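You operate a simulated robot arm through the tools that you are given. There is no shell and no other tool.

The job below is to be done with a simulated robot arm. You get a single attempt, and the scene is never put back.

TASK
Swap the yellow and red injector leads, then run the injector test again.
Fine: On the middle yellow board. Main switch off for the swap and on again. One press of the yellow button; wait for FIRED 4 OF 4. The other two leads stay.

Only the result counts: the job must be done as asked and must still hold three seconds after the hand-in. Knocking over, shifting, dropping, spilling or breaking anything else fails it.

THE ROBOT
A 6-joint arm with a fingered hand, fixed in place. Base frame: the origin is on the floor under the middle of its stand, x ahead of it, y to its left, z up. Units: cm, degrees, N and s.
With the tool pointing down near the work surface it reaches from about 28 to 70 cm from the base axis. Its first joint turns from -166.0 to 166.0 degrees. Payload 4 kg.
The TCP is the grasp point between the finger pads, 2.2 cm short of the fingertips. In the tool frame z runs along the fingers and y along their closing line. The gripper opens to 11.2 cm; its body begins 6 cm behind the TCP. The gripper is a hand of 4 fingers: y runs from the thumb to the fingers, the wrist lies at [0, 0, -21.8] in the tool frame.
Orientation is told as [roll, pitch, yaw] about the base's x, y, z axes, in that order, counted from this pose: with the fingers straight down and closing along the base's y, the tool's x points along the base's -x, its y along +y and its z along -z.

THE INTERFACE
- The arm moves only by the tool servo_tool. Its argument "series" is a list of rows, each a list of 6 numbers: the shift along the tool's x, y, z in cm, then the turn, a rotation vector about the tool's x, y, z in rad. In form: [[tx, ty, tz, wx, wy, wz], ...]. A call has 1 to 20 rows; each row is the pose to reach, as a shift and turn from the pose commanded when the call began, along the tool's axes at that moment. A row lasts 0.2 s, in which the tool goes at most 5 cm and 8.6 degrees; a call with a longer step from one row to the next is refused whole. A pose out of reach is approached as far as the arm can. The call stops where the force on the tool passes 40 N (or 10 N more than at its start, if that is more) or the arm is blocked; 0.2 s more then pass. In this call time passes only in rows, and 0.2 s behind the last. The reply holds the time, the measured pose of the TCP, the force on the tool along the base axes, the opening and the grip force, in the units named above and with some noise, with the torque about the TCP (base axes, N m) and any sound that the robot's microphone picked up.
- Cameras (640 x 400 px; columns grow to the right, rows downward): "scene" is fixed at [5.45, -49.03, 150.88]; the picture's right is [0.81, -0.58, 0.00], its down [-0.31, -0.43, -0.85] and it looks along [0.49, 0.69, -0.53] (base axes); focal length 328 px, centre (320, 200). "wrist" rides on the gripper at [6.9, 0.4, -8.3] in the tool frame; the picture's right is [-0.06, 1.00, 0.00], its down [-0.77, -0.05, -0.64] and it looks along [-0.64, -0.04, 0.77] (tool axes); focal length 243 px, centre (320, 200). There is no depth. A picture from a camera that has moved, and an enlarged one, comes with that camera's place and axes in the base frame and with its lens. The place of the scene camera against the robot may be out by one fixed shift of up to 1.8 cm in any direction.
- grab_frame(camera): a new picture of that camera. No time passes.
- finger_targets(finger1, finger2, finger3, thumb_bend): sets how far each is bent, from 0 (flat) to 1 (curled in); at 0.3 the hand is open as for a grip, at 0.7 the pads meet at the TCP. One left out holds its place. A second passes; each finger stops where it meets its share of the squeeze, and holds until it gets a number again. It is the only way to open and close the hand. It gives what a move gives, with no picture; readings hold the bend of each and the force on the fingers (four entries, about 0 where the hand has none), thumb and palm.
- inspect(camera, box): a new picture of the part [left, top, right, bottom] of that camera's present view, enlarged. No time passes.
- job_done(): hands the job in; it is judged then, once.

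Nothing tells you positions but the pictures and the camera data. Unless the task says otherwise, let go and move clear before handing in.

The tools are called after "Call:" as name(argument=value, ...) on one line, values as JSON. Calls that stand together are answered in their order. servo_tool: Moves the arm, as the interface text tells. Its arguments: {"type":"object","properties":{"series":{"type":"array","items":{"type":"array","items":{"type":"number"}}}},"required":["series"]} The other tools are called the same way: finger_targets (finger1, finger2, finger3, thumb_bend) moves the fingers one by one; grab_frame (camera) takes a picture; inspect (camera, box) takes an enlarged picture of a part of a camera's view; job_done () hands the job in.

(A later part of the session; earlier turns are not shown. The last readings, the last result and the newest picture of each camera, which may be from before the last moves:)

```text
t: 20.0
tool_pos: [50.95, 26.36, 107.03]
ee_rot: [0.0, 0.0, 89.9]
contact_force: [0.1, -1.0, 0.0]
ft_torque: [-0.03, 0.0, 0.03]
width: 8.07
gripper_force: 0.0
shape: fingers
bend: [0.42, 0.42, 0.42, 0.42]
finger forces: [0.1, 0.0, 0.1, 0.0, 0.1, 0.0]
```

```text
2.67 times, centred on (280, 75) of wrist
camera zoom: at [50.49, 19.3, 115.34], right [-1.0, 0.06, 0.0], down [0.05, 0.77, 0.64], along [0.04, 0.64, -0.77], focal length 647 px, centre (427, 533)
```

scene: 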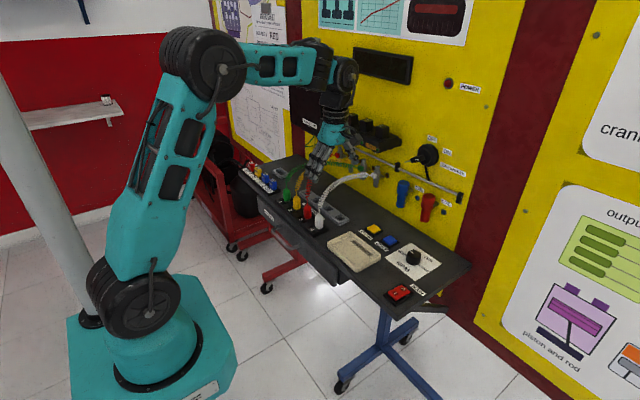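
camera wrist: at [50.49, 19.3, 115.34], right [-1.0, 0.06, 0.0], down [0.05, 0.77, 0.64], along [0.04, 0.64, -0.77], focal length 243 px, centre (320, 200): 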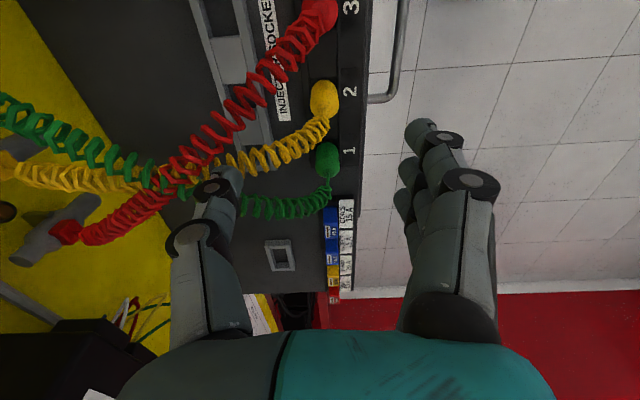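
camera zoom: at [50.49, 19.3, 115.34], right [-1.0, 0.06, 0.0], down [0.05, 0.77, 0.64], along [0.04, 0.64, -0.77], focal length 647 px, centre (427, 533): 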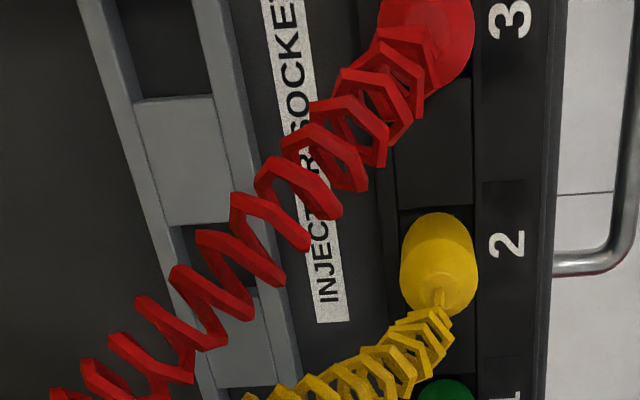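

Yellow plug centre confirmed at (50.53, 26.4). I'll narrow the opening a bit more and descend to just above the plug, then check.

Call:
finger_targets(finger1=0.48, finger2=0.48, finger3=0.48, thumb_bend=0.48)

Call:
servo_tool(series=[[0, 0.35, 1, 0, 0, 0], [0, 0.35, 2.5, 0, 0, 0], [0, 0.35, 4, 0, 0, 0], [0, 0.35, 5.5, 0, 0, 0], [0, 0.35, 7, 0, 0, 0], [0, 0.35, 8, 0, 0, 0]])

Call:
grab_frame(camera="wrist")

Call:
inspect(camera="scene", box=[250, 130, 350, 230])

```text
t: 21.0
tool_pos: [50.92, 26.25, 106.98]
ee_rot: [0.0, 0.0, 90.0]
contact_force: [0.6, 0.0, 0.0]
ft_torque: [-0.01, 0.03, -0.01]
width: 6.38
gripper_force: 0.1
shape: fingers
bend: [0.48, 0.48, 0.48, 0.48]
finger forces: [0.1, 0.0, 0.0, 0.0, 0.0, 0.0]
```

```text
t: 22.4
tool_pos: [50.41, 26.29, 99.09]
ee_rot: [0.1, 0.0, 89.9]
contact_force: [-0.8, -0.8, -0.2]
ft_torque: [0.02, 0.0, 0.01]
width: 6.36
gripper_force: 0.1
shape: fingers
bend: [0.48, 0.48, 0.48, 0.48]
finger forces: [0.1, 0.1, 0.0, 0.1, 0.1, 0.0]
```

```text
taken
camera wrist: at [49.9, 19.33, 107.47], right [-1.0, 0.06, 0.0], down [0.05, 0.77, 0.64], along [0.04, 0.64, -0.77], focal length 243 px, centre (320, 200)
```

wrist: 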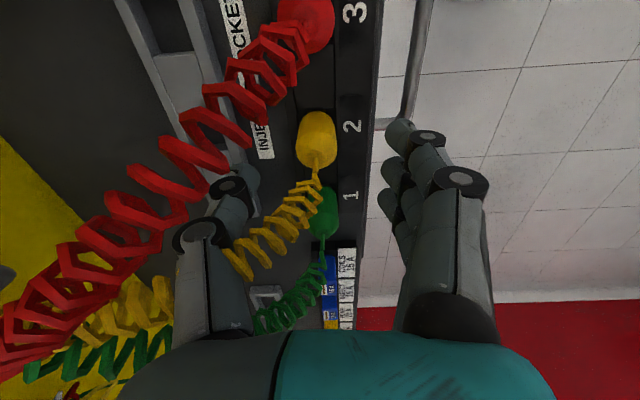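

```text
4.00 times, centred on (300, 180) of scene
camera zoom: at [5.45, -49.03, 150.88], right [0.81, -0.58, 0.0], down [-0.31, -0.43, -0.85], along [0.49, 0.69, -0.53], focal length 1311 px, centre (400, 280)
```

zoom: 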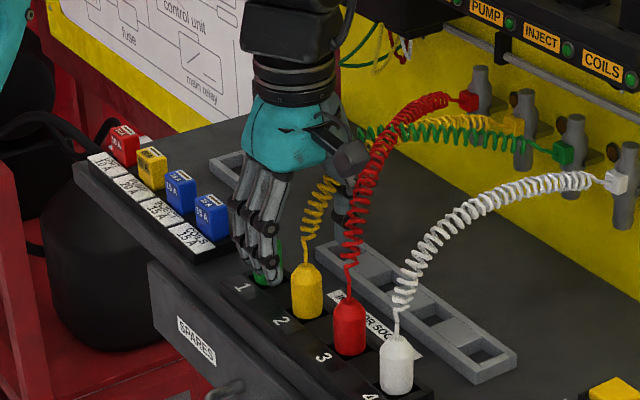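

The plug sits centred between thumb and fingers (TCP directly above it). I'll descend to grip height.

Call:
servo_tool(series=[[0, -0.12, 1, 0, 0, 0], [0, -0.12, 2, 0, 0, 0], [0, -0.12, 3, 0, 0, 0], [0, -0.12, 4, 0, 0, 0], [0, -0.12, 4.6, 0, 0, 0], [0, -0.12, 4.9, 0, 0, 0]])

Call:
grab_frame(camera="wrist")

Call:
inspect(camera="scene", box=[250, 130, 350, 230])

```text
t: 23.8
tool_pos: [50.46, 26.29, 94.34]
ee_rot: [0.0, 0.0, 90.0]
contact_force: [-0.3, -0.3, -0.3]
ft_torque: [0.04, -0.03, -0.03]
width: 6.36
gripper_force: 0.1
shape: fingers
bend: [0.48, 0.48, 0.48, 0.48]
finger forces: [0.0, 0.0, 0.0, 0.0, 0.0, 0.0]
```

```text
taken
camera wrist: at [50.1, 19.33, 102.71], right [-1.0, 0.06, 0.0], down [0.05, 0.77, 0.64], along [0.04, 0.64, -0.77], focal length 243 px, centre (320, 200)
```

wrist: 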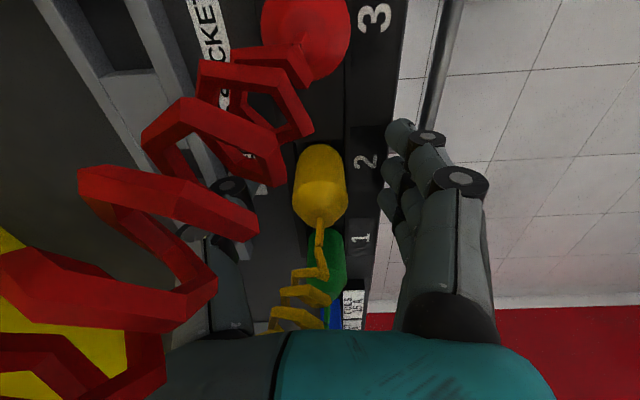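

```text
4.00 times, centred on (300, 180) of scene
camera zoom: at [5.45, -49.03, 150.88], right [0.81, -0.58, 0.0], down [-0.31, -0.43, -0.85], along [0.49, 0.69, -0.53], focal length 1311 px, centre (400, 280)
```

zoom: 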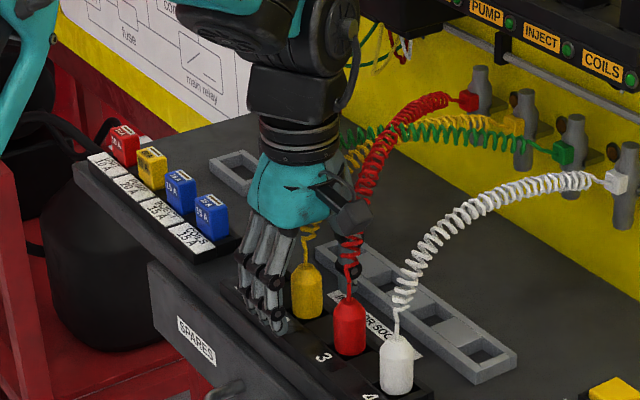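

No contact and the cords don't resist. I'll close thumb and finger2 on the yellow plug, keeping the outer fingers back.

Call:
finger_targets(finger2=0.75, thumb_bend=0.75)

Call:
grab_frame(camera="wrist")

Call:
inspect(camera="scene", box=[270, 150, 350, 220])

```text
t: 24.8
tool_pos: [50.51, 26.29, 94.39]
ee_rot: [0.1, 0.0, 90.0]
contact_force: [0.2, -0.3, 0.0]
ft_torque: [-0.04, -0.01, 0.02]
width: 3.96
gripper_force: 9.3
shape: fingers
bend: [0.48, 0.61, 0.48, 0.68]
finger forces: [0.0, 9.3, 0.1, 0.0, 9.3, 0.0]
```

```text
taken
camera wrist: at [50.1, 19.34, 102.71], right [-1.0, 0.06, 0.0], down [0.05, 0.77, 0.64], along [0.04, 0.64, -0.77], focal length 243 px, centre (320, 200)
```

wrist: 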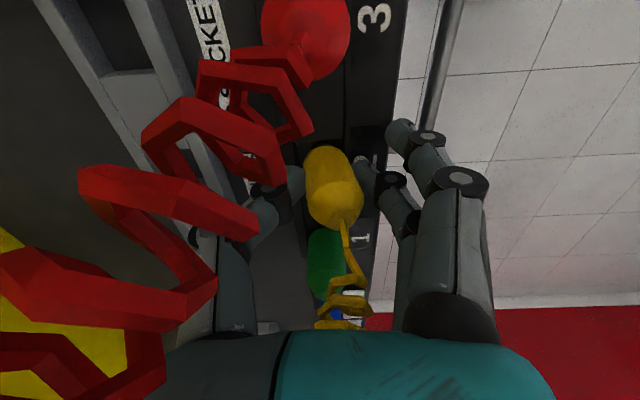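

```text
5.71 times, centred on (310, 185) of scene
camera zoom: at [5.45, -49.03, 150.88], right [0.81, -0.58, 0.0], down [-0.31, -0.43, -0.85], along [0.49, 0.69, -0.53], focal length 1873 px, centre (377, 286)
```

zoom: 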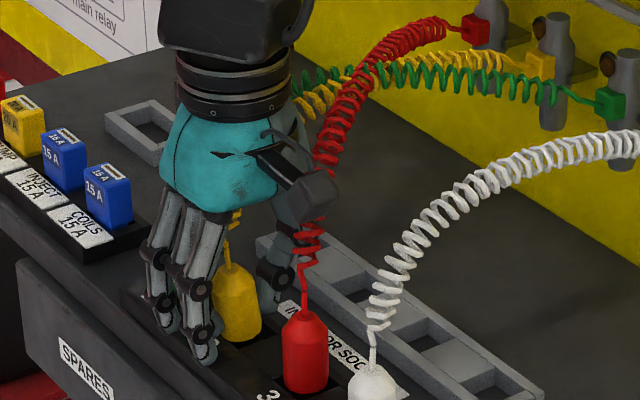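

The grip tilted the plug slightly toward −x because the thumb pushed further than the finger. I'll rebalance: hold the thumb a bit more open and let the finger press.

Call:
finger_targets(finger2=0.75, thumb_bend=0.64)

Call:
inspect(camera="wrist", box=[220, 110, 460, 260])

Call:
inspect(camera="scene", box=[270, 150, 350, 220])

```text
t: 25.8
tool_pos: [50.59, 26.29, 94.38]
ee_rot: [0.0, 0.1, 90.0]
contact_force: [0.4, -0.3, -0.2]
ft_torque: [-0.04, -0.02, -0.01]
width: 4.89
gripper_force: 6.8
shape: fingers
bend: [0.48, 0.71, 0.48, 0.61]
finger forces: [0.0, 6.6, 0.0, 0.0, 6.6, 0.1]
```

```text
2.67 times, centred on (340, 185) of wrist
camera zoom: at [50.1, 19.34, 102.71], right [-1.0, 0.06, 0.0], down [0.05, 0.77, 0.64], along [0.04, 0.64, -0.77], focal length 647 px, centre (267, 240)
```

zoom: 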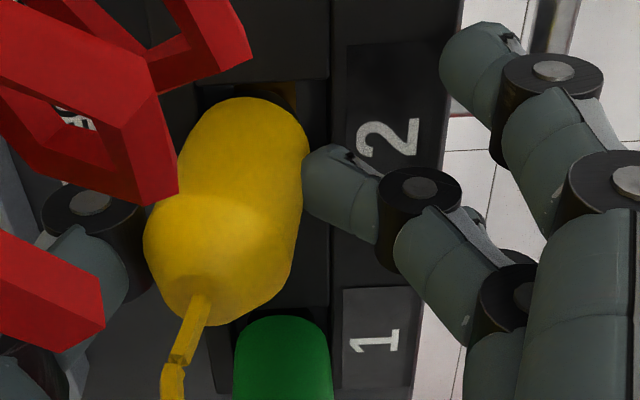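

```text
5.71 times, centred on (310, 185) of scene
camera zoom: at [5.45, -49.03, 150.88], right [0.81, -0.58, 0.0], down [-0.31, -0.43, -0.85], along [0.49, 0.69, -0.53], focal length 1873 px, centre (377, 286)
```

zoom: 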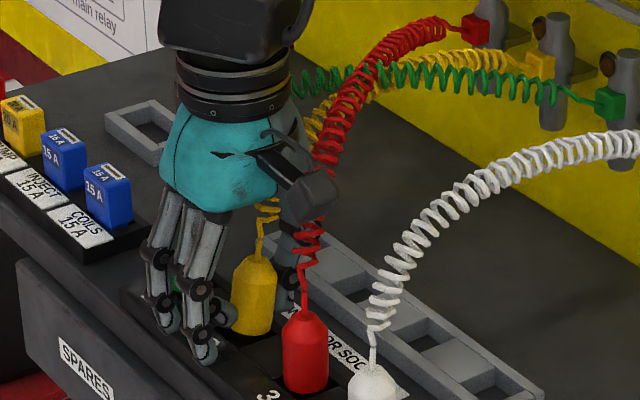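

Now it leans the other way, so the balanced setting lies in between. I'll set finger 0.70 / thumb 0.69.

Call:
finger_targets(finger2=0.7, thumb_bend=0.69)

Call:
inspect(camera="wrist", box=[220, 110, 460, 260])

Call:
inspect(camera="scene", box=[270, 150, 350, 220])

```text
t: 26.8
tool_pos: [50.57, 26.29, 94.4]
ee_rot: [0.1, 0.1, 90.0]
contact_force: [1.0, -0.4, 0.2]
ft_torque: [0.02, 0.01, 0.02]
width: 4.35
gripper_force: 5.2
shape: fingers
bend: [0.48, 0.63, 0.48, 0.66]
finger forces: [0.0, 5.7, 0.0, 0.0, 5.7, 0.0]
```

```text
2.67 times, centred on (340, 185) of wrist
camera zoom: at [50.1, 19.34, 102.71], right [-1.0, 0.06, 0.0], down [0.05, 0.77, 0.64], along [0.04, 0.64, -0.77], focal length 647 px, centre (267, 240)
```

zoom: 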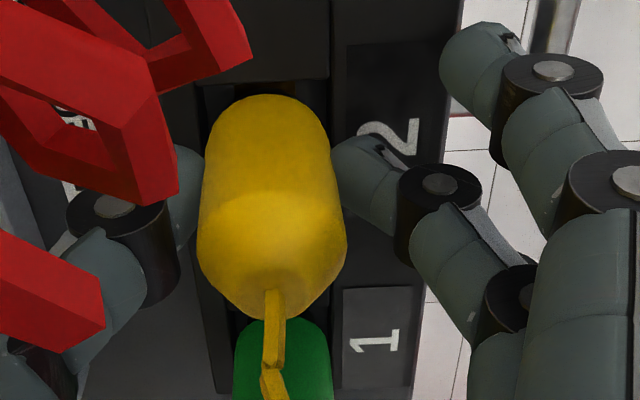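

```text
5.71 times, centred on (310, 185) of scene
camera zoom: at [5.45, -49.03, 150.88], right [0.81, -0.58, 0.0], down [-0.31, -0.43, -0.85], along [0.49, 0.69, -0.53], focal length 1873 px, centre (377, 286)
```

zoom: 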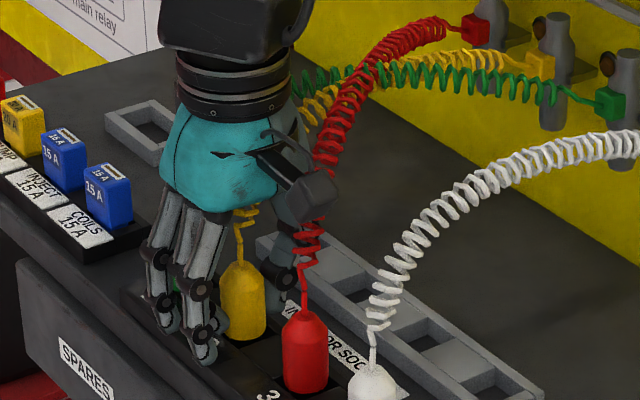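

The plug is upright in the grip now. I'll try lifting it gently by 2 cm and check that it comes along.

Call:
servo_tool(series=[[0, 0, -0.3, 0, 0, 0], [0, 0, -0.7, 0, 0, 0], [0, 0, -1.2, 0, 0, 0], [0, 0, -1.7, 0, 0, 0], [0, 0, -2, 0, 0, 0]])

Call:
inspect(camera="wrist", box=[220, 110, 460, 260])

Call:
inspect(camera="scene", box=[270, 150, 350, 220])

```text
t: 28.0
tool_pos: [50.52, 26.29, 96.32]
ee_rot: [-0.1, -0.1, 90.0]
contact_force: [0.5, 0.0, -1.4]
ft_torque: [0.01, -0.02, 0.01]
width: 4.37
gripper_force: 5.7
shape: fingers
bend: [0.48, 0.63, 0.48, 0.66]
finger forces: [0.1, 5.7, 0.0, 0.0, 5.7, 0.1]
```

```text
2.67 times, centred on (340, 185) of wrist
camera zoom: at [50.14, 19.36, 104.72], right [-1.0, 0.06, 0.0], down [0.05, 0.77, 0.64], along [0.04, 0.64, -0.77], focal length 647 px, centre (267, 240)
```

zoom: 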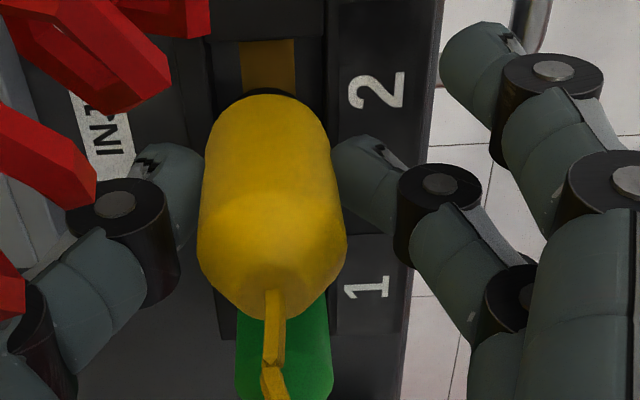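

```text
5.71 times, centred on (310, 185) of scene
camera zoom: at [5.45, -49.03, 150.88], right [0.81, -0.58, 0.0], down [-0.31, -0.43, -0.85], along [0.49, 0.69, -0.53], focal length 1873 px, centre (377, 286)
```

zoom: 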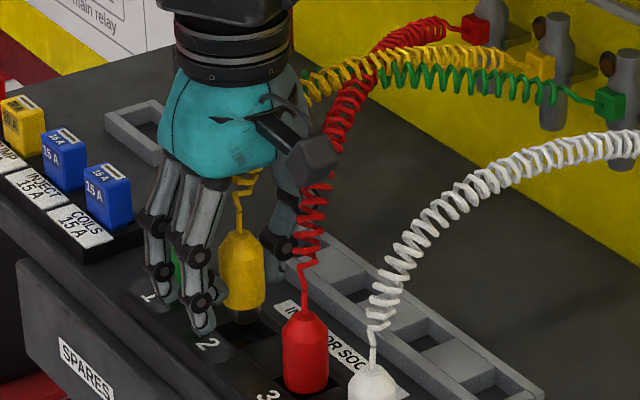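

The plug comes out cleanly and is held well. I'll lift it clear and look at its lower end.

Call:
servo_tool(series=[[0, 0, -1, 0, 0, 0], [0, 0, -2.2, 0, 0, 0], [0, 0, -3.4, 0, 0, 0], [0, 0, -4.2, 0, 0, 0], [0, 0, -4.5, 0, 0, 0]])

Call:
inspect(camera="wrist", box=[180, 60, 420, 260])

Call:
inspect(camera="scene", box=[280, 150, 340, 215])

```text
t: 29.2
tool_pos: [50.24, 26.42, 100.69]
ee_rot: [0.0, 0.0, 90.0]
contact_force: [-0.2, 0.5, -0.3]
ft_torque: [0.05, 0.01, -0.01]
width: 4.36
gripper_force: 5.5
shape: fingers
bend: [0.48, 0.63, 0.48, 0.66]
finger forces: [0.1, 5.6, 0.0, 0.0, 5.6, 0.1]
```

```text
2.00 times, centred on (300, 160) of wrist
camera zoom: at [50.0, 19.45, 109.11], right [-1.0, 0.06, 0.0], down [0.05, 0.77, 0.64], along [0.04, 0.64, -0.77], focal length 485 px, centre (360, 280)
```

zoom: 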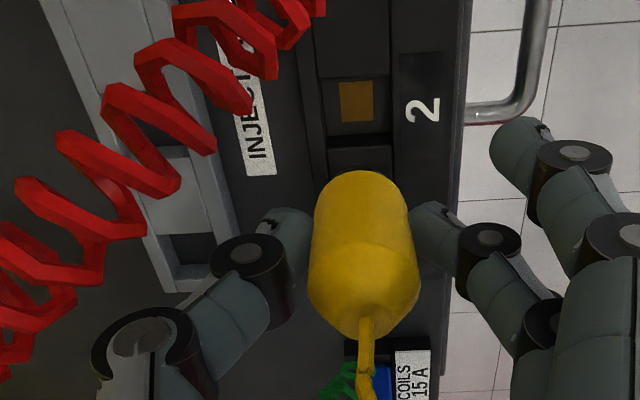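

```text
6.15 times, centred on (310, 182) of scene
camera zoom: at [5.45, -49.03, 150.88], right [0.81, -0.58, 0.0], down [-0.31, -0.43, -0.85], along [0.49, 0.69, -0.53], focal length 2017 px, centre (382, 308)
```

zoom: 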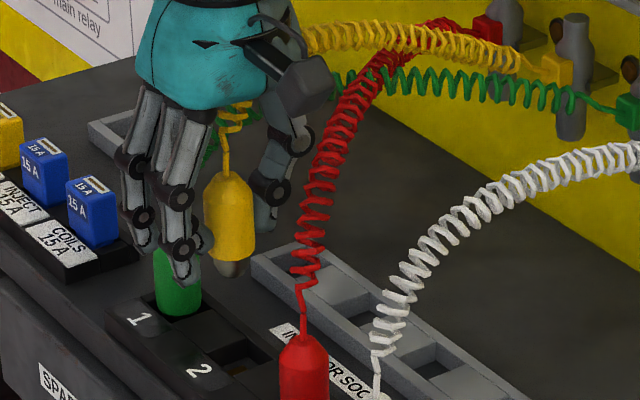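

The plug has a short round pin beneath, and the socket shows a brass contact plate. I'll carry it over the rack pocket behind socket 2 (≈(58.8, 26.4)) at this height.

Call:
servo_tool(series=[[0, -1.5, 0, 0, 0, 0], [0, -3.5, 0, 0, 0, 0], [0, -5.5, 0, 0, 0, 0], [-0.05, -7.2, 0, 0, 0, 0], [-0.05, -8.3, 0, 0, 0, 0], [-0.05, -8.3, 0, 0, 0, 0]])

Call:
inspect(camera="wrist", box=[180, 60, 420, 260])

Call:
inspect(camera="scene", box=[280, 140, 350, 215])

```text
t: 30.6
tool_pos: [58.75, 26.28, 100.93]
ee_rot: [0.0, 0.0, 90.0]
contact_force: [0.1, -0.2, 0.6]
ft_torque: [0.02, 0.01, -0.01]
width: 4.36
gripper_force: 5.6
shape: fingers
bend: [0.48, 0.63, 0.48, 0.66]
finger forces: [0.0, 5.6, 0.0, 0.1, 5.7, 0.0]
```

```text
2.00 times, centred on (300, 160) of wrist
camera zoom: at [58.27, 19.49, 109.28], right [-1.0, 0.06, 0.0], down [0.05, 0.77, 0.64], along [0.04, 0.64, -0.77], focal length 485 px, centre (360, 280)
```

zoom: 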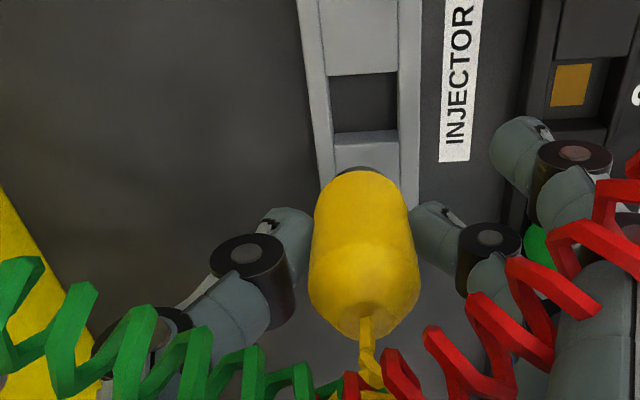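

```text
5.33 times, centred on (315, 178) of scene
camera zoom: at [5.45, -49.03, 150.88], right [0.81, -0.58, 0.0], down [-0.31, -0.43, -0.85], along [0.49, 0.69, -0.53], focal length 1748 px, centre (347, 320)
```

zoom: 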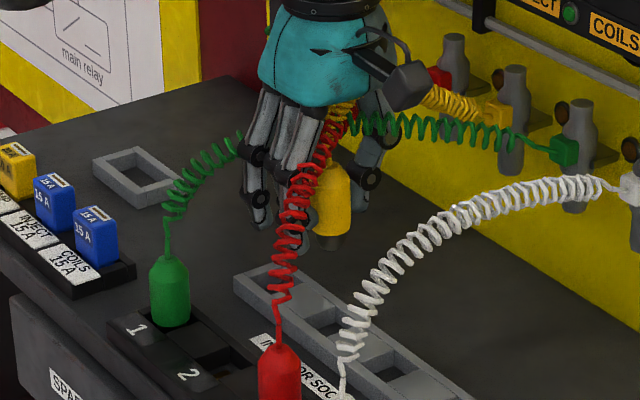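

The plug axis is aligned with the pocket (centre ≈(58.55, 26.55)). I'll lower in stages.

Call:
servo_tool(series=[[0, 0, 1, 0, 0, 0], [0, 0, 2.2, 0, 0, 0], [0, 0, 3.4, 0, 0, 0], [0, 0, 4.4, 0, 0, 0], [0, 0, 5.2, 0, 0, 0], [0, 0, 5.6, 0, 0, 0]])

Call:
inspect(camera="wrist", box=[180, 60, 420, 260])

Call:
inspect(camera="scene", box=[280, 140, 350, 215])

```text
t: 32.0
tool_pos: [58.6, 26.38, 95.38]
ee_rot: [0.1, -0.1, 90.0]
contact_force: [-1.0, -0.1, -1.0]
ft_torque: [0.0, 0.0, -0.03]
width: 4.35
gripper_force: 5.0
shape: fingers
bend: [0.48, 0.63, 0.48, 0.66]
finger forces: [0.1, 5.6, 0.0, 0.0, 5.7, 0.1]
```

```text
2.00 times, centred on (300, 160) of wrist
camera zoom: at [58.3, 19.38, 103.64], right [-1.0, 0.06, 0.0], down [0.05, 0.77, 0.64], along [0.04, 0.64, -0.77], focal length 485 px, centre (360, 280)
```

zoom: 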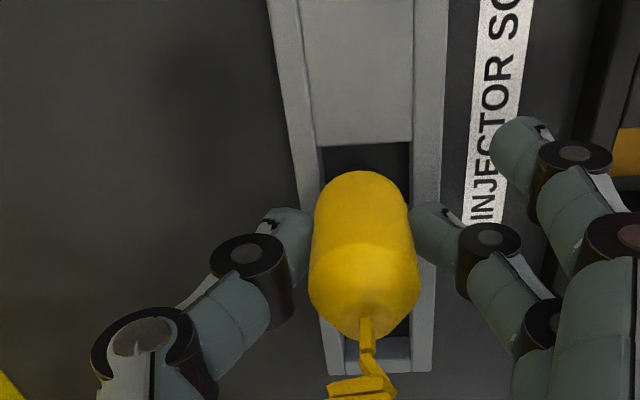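

```text
5.33 times, centred on (315, 178) of scene
camera zoom: at [5.45, -49.03, 150.88], right [0.81, -0.58, 0.0], down [-0.31, -0.43, -0.85], along [0.49, 0.69, -0.53], focal length 1748 px, centre (347, 320)
```

zoom: 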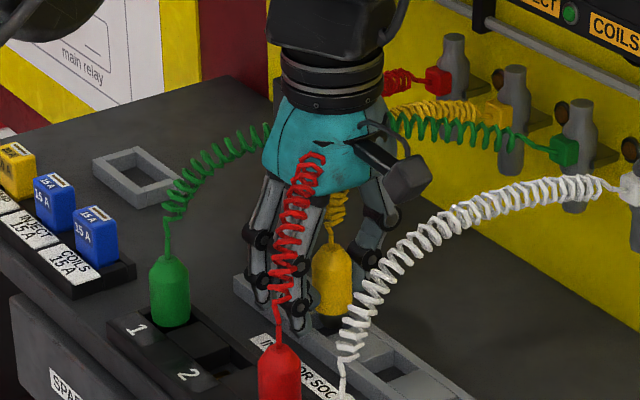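

Call:
servo_tool(series=[[0, 0, 0.3, 0, 0, 0], [0, 0, 0.6, 0, 0, 0], [0, 0, 0.9, 0, 0, 0], [0, 0, 1.2, 0, 0, 0]])

Call:
inspect(camera="scene", box=[290, 150, 350, 215])

```text
t: 33.0
tool_pos: [58.78, 26.51, 94.1]
ee_rot: [-0.1, -0.1, 90.0]
contact_force: [0.6, 0.9, 7.3]
ft_torque: [0.02, -0.04, 0.01]
width: 4.33
gripper_force: 7.5
shape: fingers
bend: [0.48, 0.64, 0.48, 0.66]
finger forces: [0.1, 6.3, 0.0, 0.0, 7.5, 0.0]
```

```text
6.15 times, centred on (320, 182) of scene
camera zoom: at [5.45, -49.03, 150.88], right [0.81, -0.58, 0.0], down [-0.31, -0.43, -0.85], along [0.49, 0.69, -0.53], focal length 2017 px, centre (320, 308)
```

zoom: 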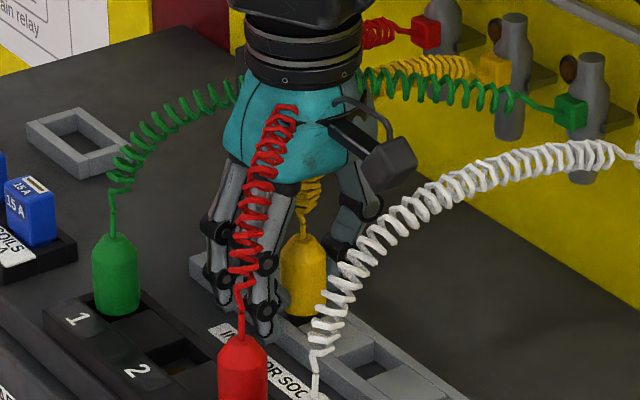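

Call:
inspect(camera="wrist", box=[220, 100, 420, 260])

Call:
inspect(camera="scene", box=[305, 175, 335, 205])

```text
2.50 times, centred on (320, 180) of wrist
camera zoom: at [58.38, 19.49, 102.49], right [-1.0, 0.06, 0.0], down [0.05, 0.76, 0.64], along [0.04, 0.64, -0.77], focal length 606 px, centre (320, 250)
```

zoom: 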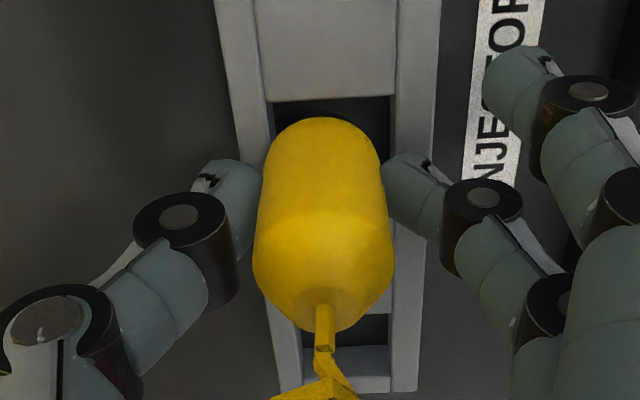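

```text
13.33 times, centred on (320, 190) of scene
camera zoom: at [5.45, -49.03, 150.88], right [0.81, -0.58, 0.0], down [-0.31, -0.43, -0.85], along [0.49, 0.69, -0.53], focal length 4370 px, centre (320, 333)
```

zoom: 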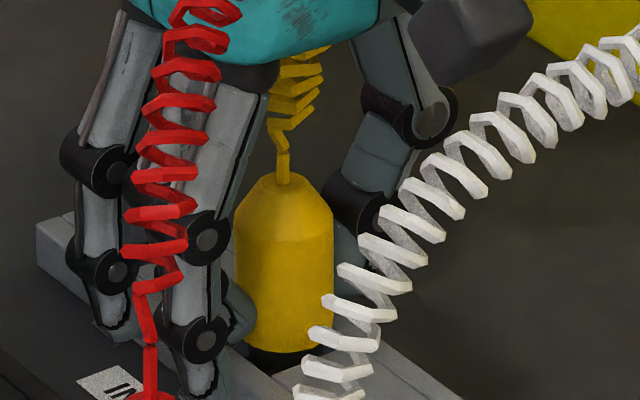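

The plug is touching the rack rim: it is ~0.25 cm too far toward the wall in x. I'll raise slightly, shift 0.25 cm toward −x and lower again.

Call:
servo_tool(series=[[0, 0, -0.5, 0, 0, 0], [0, 0.25, -0.6, 0, 0, 0], [0, 0.25, -0.3, 0, 0, 0], [0, 0.25, 0, 0, 0, 0], [0, 0.25, 0.25, 0, 0, 0]])

Call:
inspect(camera="wrist", box=[220, 100, 420, 260])

```text
t: 34.2
tool_pos: [58.37, 26.49, 94.01]
ee_rot: [0.0, -0.2, 89.9]
contact_force: [2.5, -1.4, 12.0]
ft_torque: [-0.01, -0.04, -0.03]
width: 4.33
gripper_force: 8.2
shape: fingers
bend: [0.48, 0.65, 0.48, 0.67]
finger forces: [0.0, 6.9, 0.0, 0.0, 8.6, 0.0]
```

```text
2.50 times, centred on (320, 180) of wrist
camera zoom: at [57.98, 19.47, 102.26], right [-1.0, 0.06, 0.0], down [0.05, 0.76, 0.64], along [0.04, 0.64, -0.77], focal length 606 px, centre (320, 250)
```

zoom: 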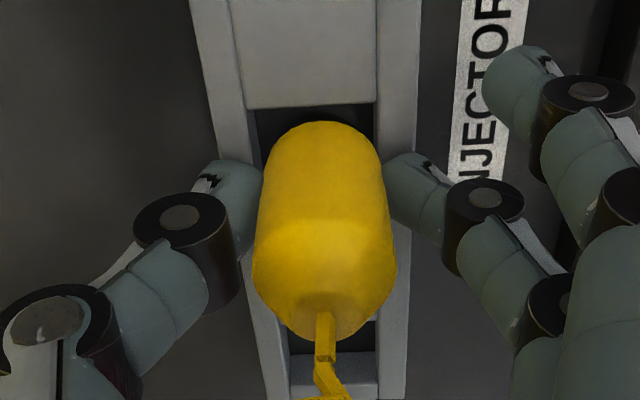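

The pin now seems to stand in the pocket (firm contact). I'll relieve the pressure slightly, then open thumb and finger a little and watch whether the plug stands.

Call:
servo_tool(series=[[0, -0.08, -0.2, 0, 0, 0], [0, -0.08, -0.2, 0, 0, 0]])

Call:
finger_targets(finger2=0.6, thumb_bend=0.62)

Call:
inspect(camera="wrist", box=[220, 100, 420, 260])

Call:
inspect(camera="scene", box=[290, 150, 350, 215])

```text
t: 34.8
tool_pos: [58.53, 26.46, 94.01]
ee_rot: [0.1, 0.1, 90.1]
contact_force: [-0.6, -0.9, 3.5]
ft_torque: [-0.01, 0.03, -0.01]
width: 4.33
gripper_force: 6.3
shape: fingers
bend: [0.48, 0.64, 0.48, 0.67]
finger forces: [0.1, 6.6, 0.1, 0.0, 6.0, 0.0]
```

```text
t: 35.8
tool_pos: [58.43, 26.34, 94.04]
ee_rot: [0.0, -0.1, 90.0]
contact_force: [0.2, 0.4, 0.3]
ft_torque: [0.0, 0.02, -0.03]
width: 4.46
gripper_force: 0.3
shape: fingers
bend: [0.48, 0.6, 0.48, 0.62]
finger forces: [0.0, 0.1, 0.0, 0.0, 0.1, 0.1]
```

```text
2.50 times, centred on (320, 180) of wrist
camera zoom: at [58.1, 19.48, 102.4], right [-1.0, 0.06, 0.0], down [0.05, 0.77, 0.64], along [0.04, 0.64, -0.77], focal length 606 px, centre (320, 250)
```

zoom: 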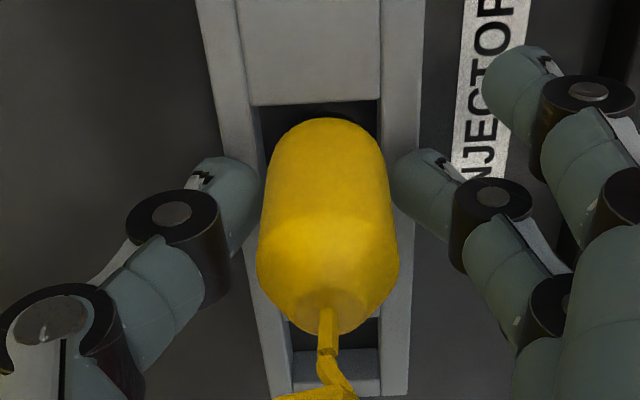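

```text
6.15 times, centred on (320, 182) of scene
camera zoom: at [5.45, -49.03, 150.88], right [0.81, -0.58, 0.0], down [-0.31, -0.43, -0.85], along [0.49, 0.69, -0.53], focal length 2017 px, centre (320, 308)
```

zoom: 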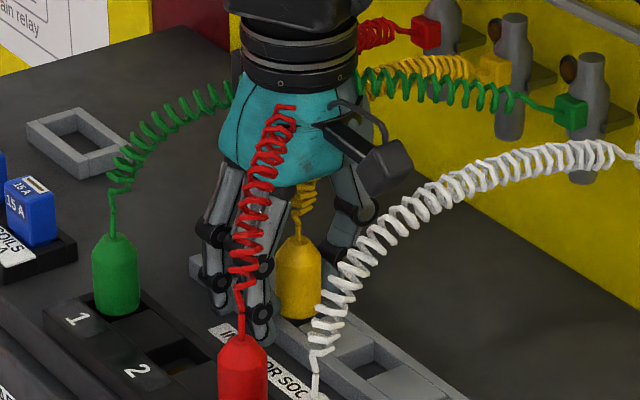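

The plug stands on its own. I'll open fully to the approach width and lift straight up.

Call:
finger_targets(finger2=0.5, thumb_bend=0.5)

Call:
servo_tool(series=[[0, 0, -0.5, 0, 0, 0], [0, 0, -1.5, 0, 0, 0], [0, 0, -3, 0, 0, 0], [0, 0, -5, 0, 0, 0], [0, 0, -7, 0, 0, 0], [0, 0, -9, 0, 0, 0], [0, 0, -10, 0, 0, 0]])

Call:
grab_frame(camera="wrist")

Call:
inspect(camera="scene", box=[270, 140, 370, 220])

```text
t: 36.8
tool_pos: [58.43, 26.46, 94.1]
ee_rot: [0.0, 0.1, 90.1]
contact_force: [-0.5, -0.2, -0.1]
ft_torque: [0.01, 0.0, 0.0]
width: 6.03
gripper_force: 0.1
shape: fingers
bend: [0.48, 0.5, 0.48, 0.5]
finger forces: [0.1, 0.0, 0.1, 0.0, 0.0, 0.1]
```

```text
t: 38.4
tool_pos: [58.64, 26.59, 104.0]
ee_rot: [0.1, 0.0, 90.0]
contact_force: [-0.8, -0.1, 0.0]
ft_torque: [0.03, 0.02, 0.02]
width: 6.03
gripper_force: 0.1
shape: fingers
bend: [0.48, 0.5, 0.48, 0.5]
finger forces: [0.0, 0.0, 0.0, 0.1, 0.0, 0.0]
```

```text
taken
camera wrist: at [58.22, 19.64, 112.32], right [-1.0, 0.06, 0.0], down [0.05, 0.77, 0.64], along [0.04, 0.64, -0.77], focal length 243 px, centre (320, 200)
```

wrist: 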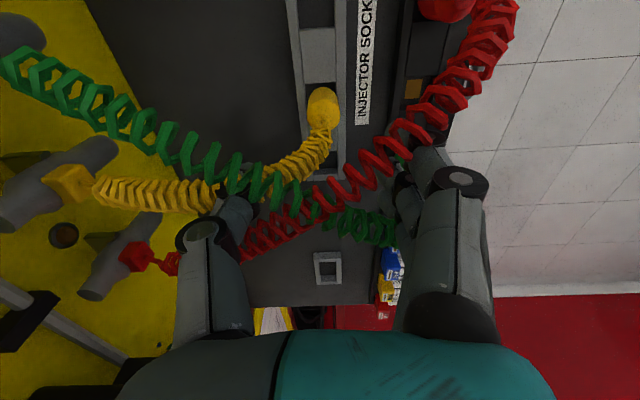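

```text
5.00 times, centred on (320, 180) of scene
camera zoom: at [5.45, -49.03, 150.88], right [0.81, -0.58, 0.0], down [-0.31, -0.43, -0.85], along [0.49, 0.69, -0.53], focal length 1639 px, centre (320, 300)
```

zoom: 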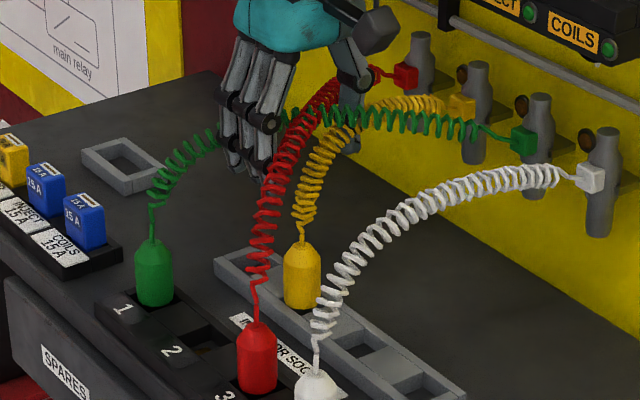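

Yellow is parked upright in the rack. Next I move above the red plug at socket 3 (≈(50.55, 20.05)).

Call:
servo_tool(series=[[1, 1.2, 0, 0, 0, 0], [2.5, 3.2, 0, 0, 0, 0], [4.2, 5.4, 0, 0, 0, 0], [5.6, 7.2, 0.5, 0, 0, 0], [6.4, 8.08, 2, 0, 0, 0], [6.4, 8.08, 3.5, 0, 0, 0], [6.4, 8.08, 4.9, 0, 0, 0], [6.4, 8.08, 4.9, 0, 0, 0]])

Call:
grab_frame(camera="wrist")

Call:
inspect(camera="scene", box=[270, 140, 370, 220])

```text
t: 40.2
tool_pos: [50.45, 19.96, 99.02]
ee_rot: [0.0, 0.0, 90.0]
contact_force: [0.0, 0.1, 0.1]
ft_torque: [0.0, 0.02, -0.02]
width: 6.05
gripper_force: 0.1
shape: fingers
bend: [0.48, 0.5, 0.48, 0.5]
finger forces: [0.0, 0.1, 0.0, 0.0, 0.1, 0.0]
```

```text
taken
camera wrist: at [49.96, 12.99, 107.44], right [-1.0, 0.06, 0.0], down [0.05, 0.77, 0.64], along [0.04, 0.64, -0.77], focal length 243 px, centre (320, 200)
```

wrist: 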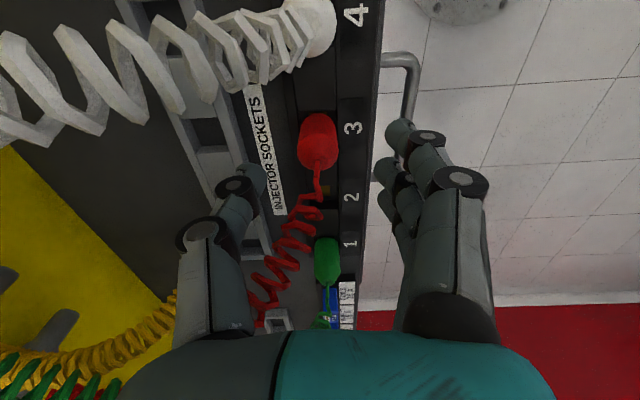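

```text
5.00 times, centred on (320, 180) of scene
camera zoom: at [5.45, -49.03, 150.88], right [0.81, -0.58, 0.0], down [-0.31, -0.43, -0.85], along [0.49, 0.69, -0.53], focal length 1639 px, centre (320, 300)
```

zoom: 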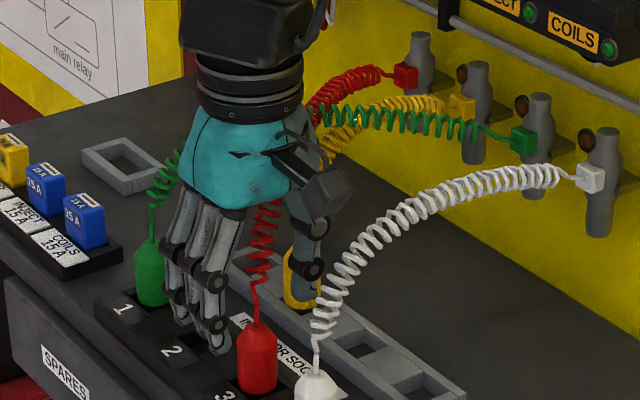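

Centred over red. Descending to grip height and closing with the balanced setting.

Call:
servo_tool(series=[[0, -0.05, 1, 0, 0, 0], [0, -0.05, 2, 0, 0, 0], [0, -0.05, 3, 0, 0, 0], [0, -0.05, 4, 0, 0, 0], [0, -0.05, 4.65, 0, 0, 0], [0, -0.05, 4.65, 0, 0, 0]])

Call:
finger_targets(finger2=0.7, thumb_bend=0.69)

Call:
inspect(camera="wrist", box=[220, 100, 420, 260])

Call:
inspect(camera="scene", box=[270, 140, 370, 220])

```text
t: 41.6
tool_pos: [50.46, 19.94, 94.52]
ee_rot: [0.0, 0.0, 89.9]
contact_force: [-0.2, -0.2, -0.5]
ft_torque: [-0.03, 0.01, -0.02]
width: 6.03
gripper_force: 0.1
shape: fingers
bend: [0.48, 0.5, 0.48, 0.5]
finger forces: [0.0, 0.0, 0.0, 0.0, 0.0, 0.1]
```

```text
t: 42.6
tool_pos: [50.5, 20.0, 94.47]
ee_rot: [0.0, 0.0, 89.9]
contact_force: [0.0, -0.5, -0.1]
ft_torque: [0.02, 0.0, 0.01]
width: 4.28
gripper_force: 5.3
shape: fingers
bend: [0.48, 0.62, 0.48, 0.66]
finger forces: [0.0, 5.6, 0.0, 0.0, 5.6, 0.0]
```

```text
2.50 times, centred on (320, 180) of wrist
camera zoom: at [50.09, 13.02, 102.81], right [-1.0, 0.06, 0.0], down [0.05, 0.77, 0.64], along [0.04, 0.64, -0.77], focal length 606 px, centre (320, 250)
```

zoom: 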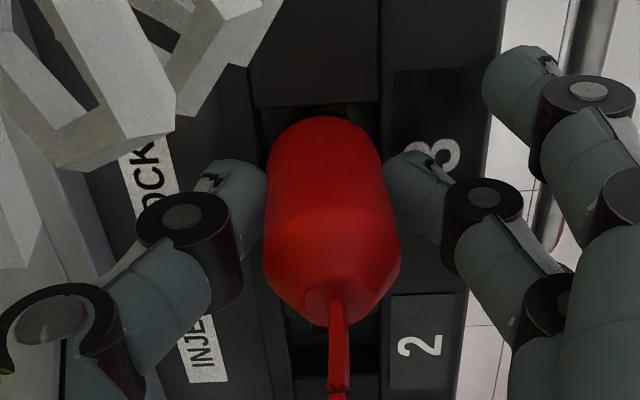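

```text
5.00 times, centred on (320, 180) of scene
camera zoom: at [5.45, -49.03, 150.88], right [0.81, -0.58, 0.0], down [-0.31, -0.43, -0.85], along [0.49, 0.69, -0.53], focal length 1639 px, centre (320, 300)
```

zoom: 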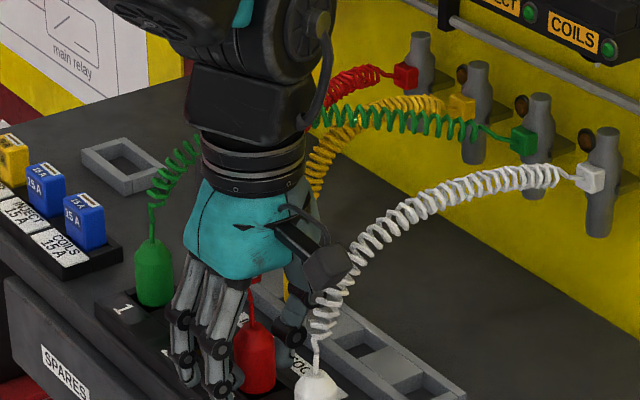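

Nearly upright; a small trim of the grip, then lift.

Call:
finger_targets(finger2=0.715, thumb_bend=0.685)

Call:
inspect(camera="wrist", box=[220, 100, 420, 260])

Call:
servo_tool(series=[[0, 0, -0.3, 0, 0, 0], [0, 0, -0.8, 0, 0, 0], [0, 0, -1.5, 0, 0, 0], [0, 0, -2.5, 0, 0, 0], [0, 0, -3.8, 0, 0, 0], [0, 0, -5.2, 0, 0, 0], [0, 0, -6.2, 0, 0, 0], [0, 0, -6.2, 0, 0, 0]])

Call:
inspect(camera="wrist", box=[180, 60, 420, 260])

Call:
inspect(camera="scene", box=[270, 140, 370, 220])

```text
t: 43.6
tool_pos: [50.61, 19.91, 94.52]
ee_rot: [0.1, 0.0, 90.0]
contact_force: [-0.6, -0.2, 0.0]
ft_torque: [0.01, 0.01, 0.0]
width: 4.27
gripper_force: 6.1
shape: fingers
bend: [0.48, 0.64, 0.48, 0.66]
finger forces: [0.0, 5.6, 0.1, 0.0, 5.6, 0.0]
```

```text
2.50 times, centred on (320, 180) of wrist
camera zoom: at [50.09, 13.02, 102.81], right [-1.0, 0.06, 0.0], down [0.05, 0.77, 0.64], along [0.04, 0.64, -0.77], focal length 606 px, centre (320, 250)
```

zoom: 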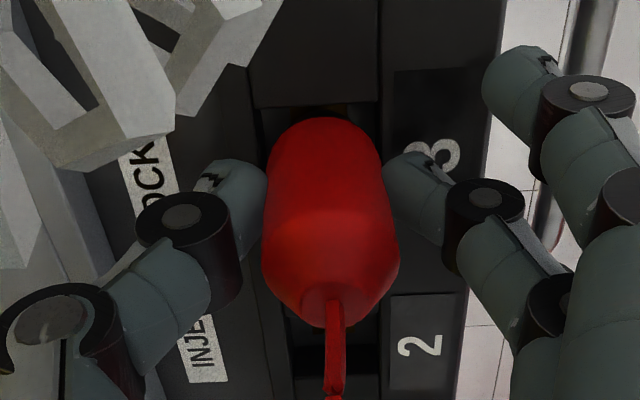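

```text
t: 45.4
tool_pos: [50.42, 19.93, 100.68]
ee_rot: [-0.1, 0.0, 90.1]
contact_force: [0.0, -1.0, -0.4]
ft_torque: [-0.02, 0.02, -0.03]
width: 4.29
gripper_force: 5.7
shape: fingers
bend: [0.48, 0.64, 0.48, 0.66]
finger forces: [0.0, 5.7, 0.0, 0.1, 5.5, 0.0]
```

```text
2.00 times, centred on (300, 160) of wrist
camera zoom: at [50.05, 13.08, 109.09], right [-1.0, 0.06, 0.0], down [0.05, 0.77, 0.64], along [0.04, 0.64, -0.77], focal length 485 px, centre (360, 280)
```

zoom: 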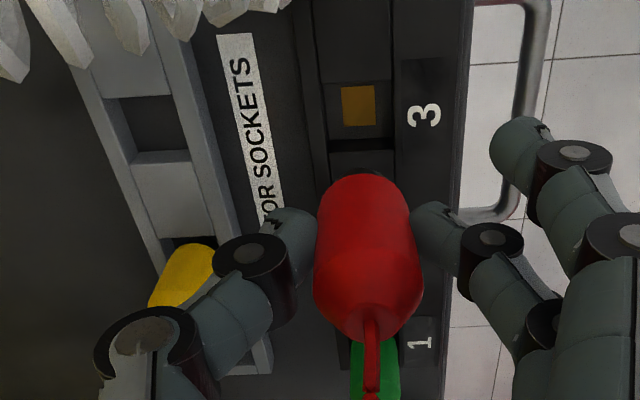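

```text
5.00 times, centred on (320, 180) of scene
camera zoom: at [5.45, -49.03, 150.88], right [0.81, -0.58, 0.0], down [-0.31, -0.43, -0.85], along [0.49, 0.69, -0.53], focal length 1639 px, centre (320, 300)
```

zoom: 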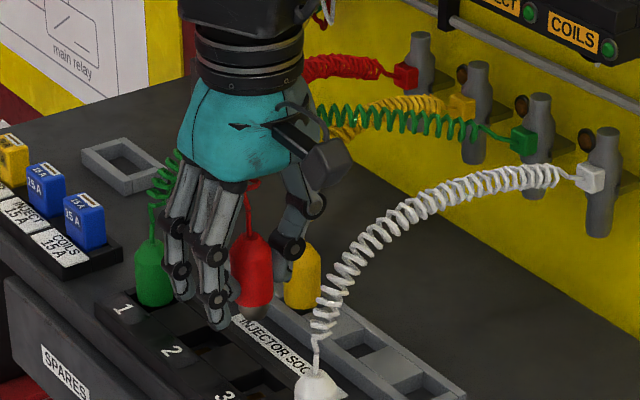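

Red is held and clear. I'll shift +6.27 cm in y over socket 2 and verify alignment.

Call:
servo_tool(series=[[-1, 0, 0, 0, 0, 0], [-2.5, 0, 0, 0, 0, 0], [-4, 0, 0, 0, 0, 0], [-5.4, 0, 0, 0, 0, 0], [-6.27, 0, 0, 0, 0, 0], [-6.27, 0, 0, 0, 0, 0]])

Call:
inspect(camera="wrist", box=[180, 60, 420, 260])

Call:
inspect(camera="scene", box=[270, 140, 370, 220])

```text
t: 46.8
tool_pos: [50.53, 26.32, 100.57]
ee_rot: [0.1, 0.1, 90.0]
contact_force: [0.7, 0.0, -0.5]
ft_torque: [0.02, -0.04, -0.01]
width: 4.31
gripper_force: 5.0
shape: fingers
bend: [0.48, 0.64, 0.48, 0.66]
finger forces: [0.0, 5.6, 0.1, 0.0, 5.4, 0.0]
```

```text
2.00 times, centred on (300, 160) of wrist
camera zoom: at [50.13, 19.37, 108.94], right [-1.0, 0.06, 0.0], down [0.05, 0.77, 0.64], along [0.04, 0.64, -0.77], focal length 485 px, centre (360, 280)
```

zoom: 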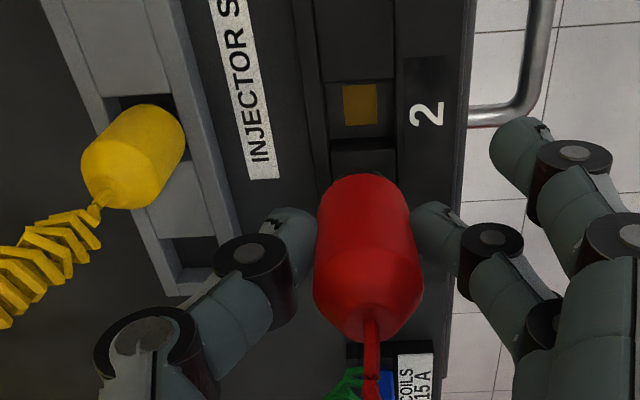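

```text
5.00 times, centred on (320, 180) of scene
camera zoom: at [5.45, -49.03, 150.88], right [0.81, -0.58, 0.0], down [-0.31, -0.43, -0.85], along [0.49, 0.69, -0.53], focal length 1639 px, centre (320, 300)
```

zoom: 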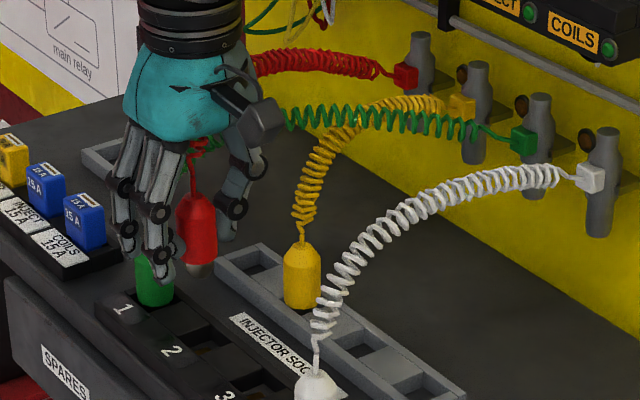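

Alignment matches within 1 mm. I'll lower the red plug into socket 2 gently.

Call:
servo_tool(series=[[0.08, 0.06, 1, 0, 0, 0], [0.08, 0.06, 2.2, 0, 0, 0], [0.08, 0.06, 3.4, 0, 0, 0], [0.08, 0.06, 4.4, 0, 0, 0], [0.08, 0.06, 5.2, 0, 0, 0], [0.08, 0.06, 5.7, 0, 0, 0], [0.08, 0.06, 6.0, 0, 0, 0], [0.08, 0.06, 6.2, 0, 0, 0]])

Call:
inspect(camera="wrist", box=[220, 100, 420, 260])

Call:
inspect(camera="scene", box=[270, 160, 350, 220])

```text
t: 48.6
tool_pos: [50.5, 26.18, 94.42]
ee_rot: [0.0, 0.1, 90.0]
contact_force: [0.2, -0.5, -0.6]
ft_torque: [0.02, 0.01, 0.01]
width: 4.31
gripper_force: 5.4
shape: fingers
bend: [0.48, 0.64, 0.48, 0.66]
finger forces: [0.0, 5.5, 0.0, 0.0, 5.5, 0.0]
```

```text
2.50 times, centred on (320, 180) of wrist
camera zoom: at [50.13, 19.25, 102.76], right [-1.0, 0.06, 0.0], down [0.05, 0.77, 0.64], along [0.04, 0.64, -0.77], focal length 606 px, centre (320, 250)
```

zoom: 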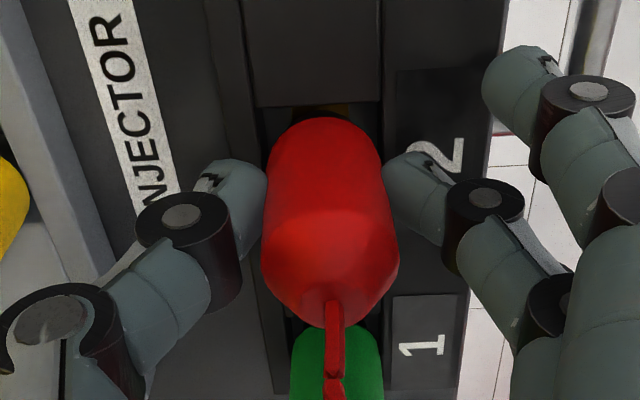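

```text
6.67 times, centred on (310, 190) of scene
camera zoom: at [5.45, -49.03, 150.88], right [0.81, -0.58, 0.0], down [-0.31, -0.43, -0.85], along [0.49, 0.69, -0.53], focal length 2185 px, centre (387, 267)
```

zoom: 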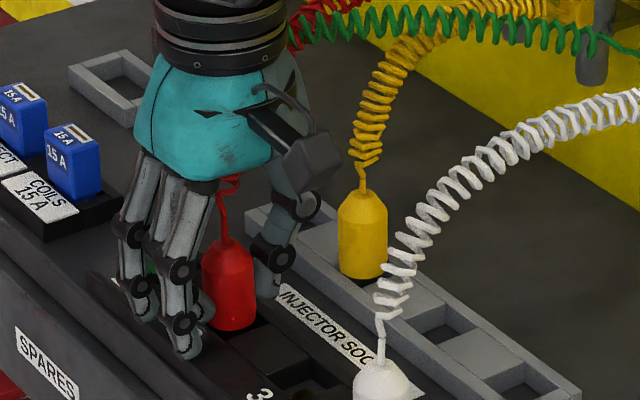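

No contact force yet; I'll press a little further in small steps until it stands on the contact.

Call:
servo_tool(series=[[0, 0, 0.1, 0, 0, 0], [0, 0, 0.2, 0, 0, 0], [0, 0, 0.3, 0, 0, 0]])

Call:
inspect(camera="wrist", box=[220, 100, 420, 260])

```text
t: 49.4
tool_pos: [50.52, 26.28, 94.32]
ee_rot: [0.0, 0.0, 90.0]
contact_force: [-1.2, -0.4, 6.6]
ft_torque: [0.0, 0.07, -0.01]
width: 4.37
gripper_force: 6.5
shape: fingers
bend: [0.48, 0.65, 0.48, 0.66]
finger forces: [0.0, 6.8, 0.0, 0.0, 6.2, 0.0]
```

```text
2.50 times, centred on (320, 180) of wrist
camera zoom: at [50.13, 19.25, 102.59], right [-1.0, 0.06, 0.0], down [0.05, 0.76, 0.64], along [0.04, 0.64, -0.77], focal length 606 px, centre (320, 250)
```

zoom: 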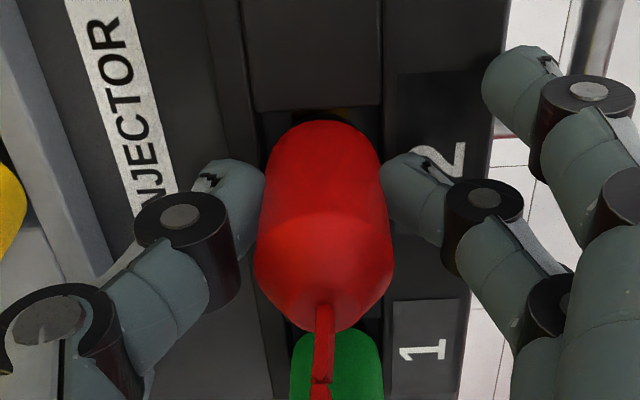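

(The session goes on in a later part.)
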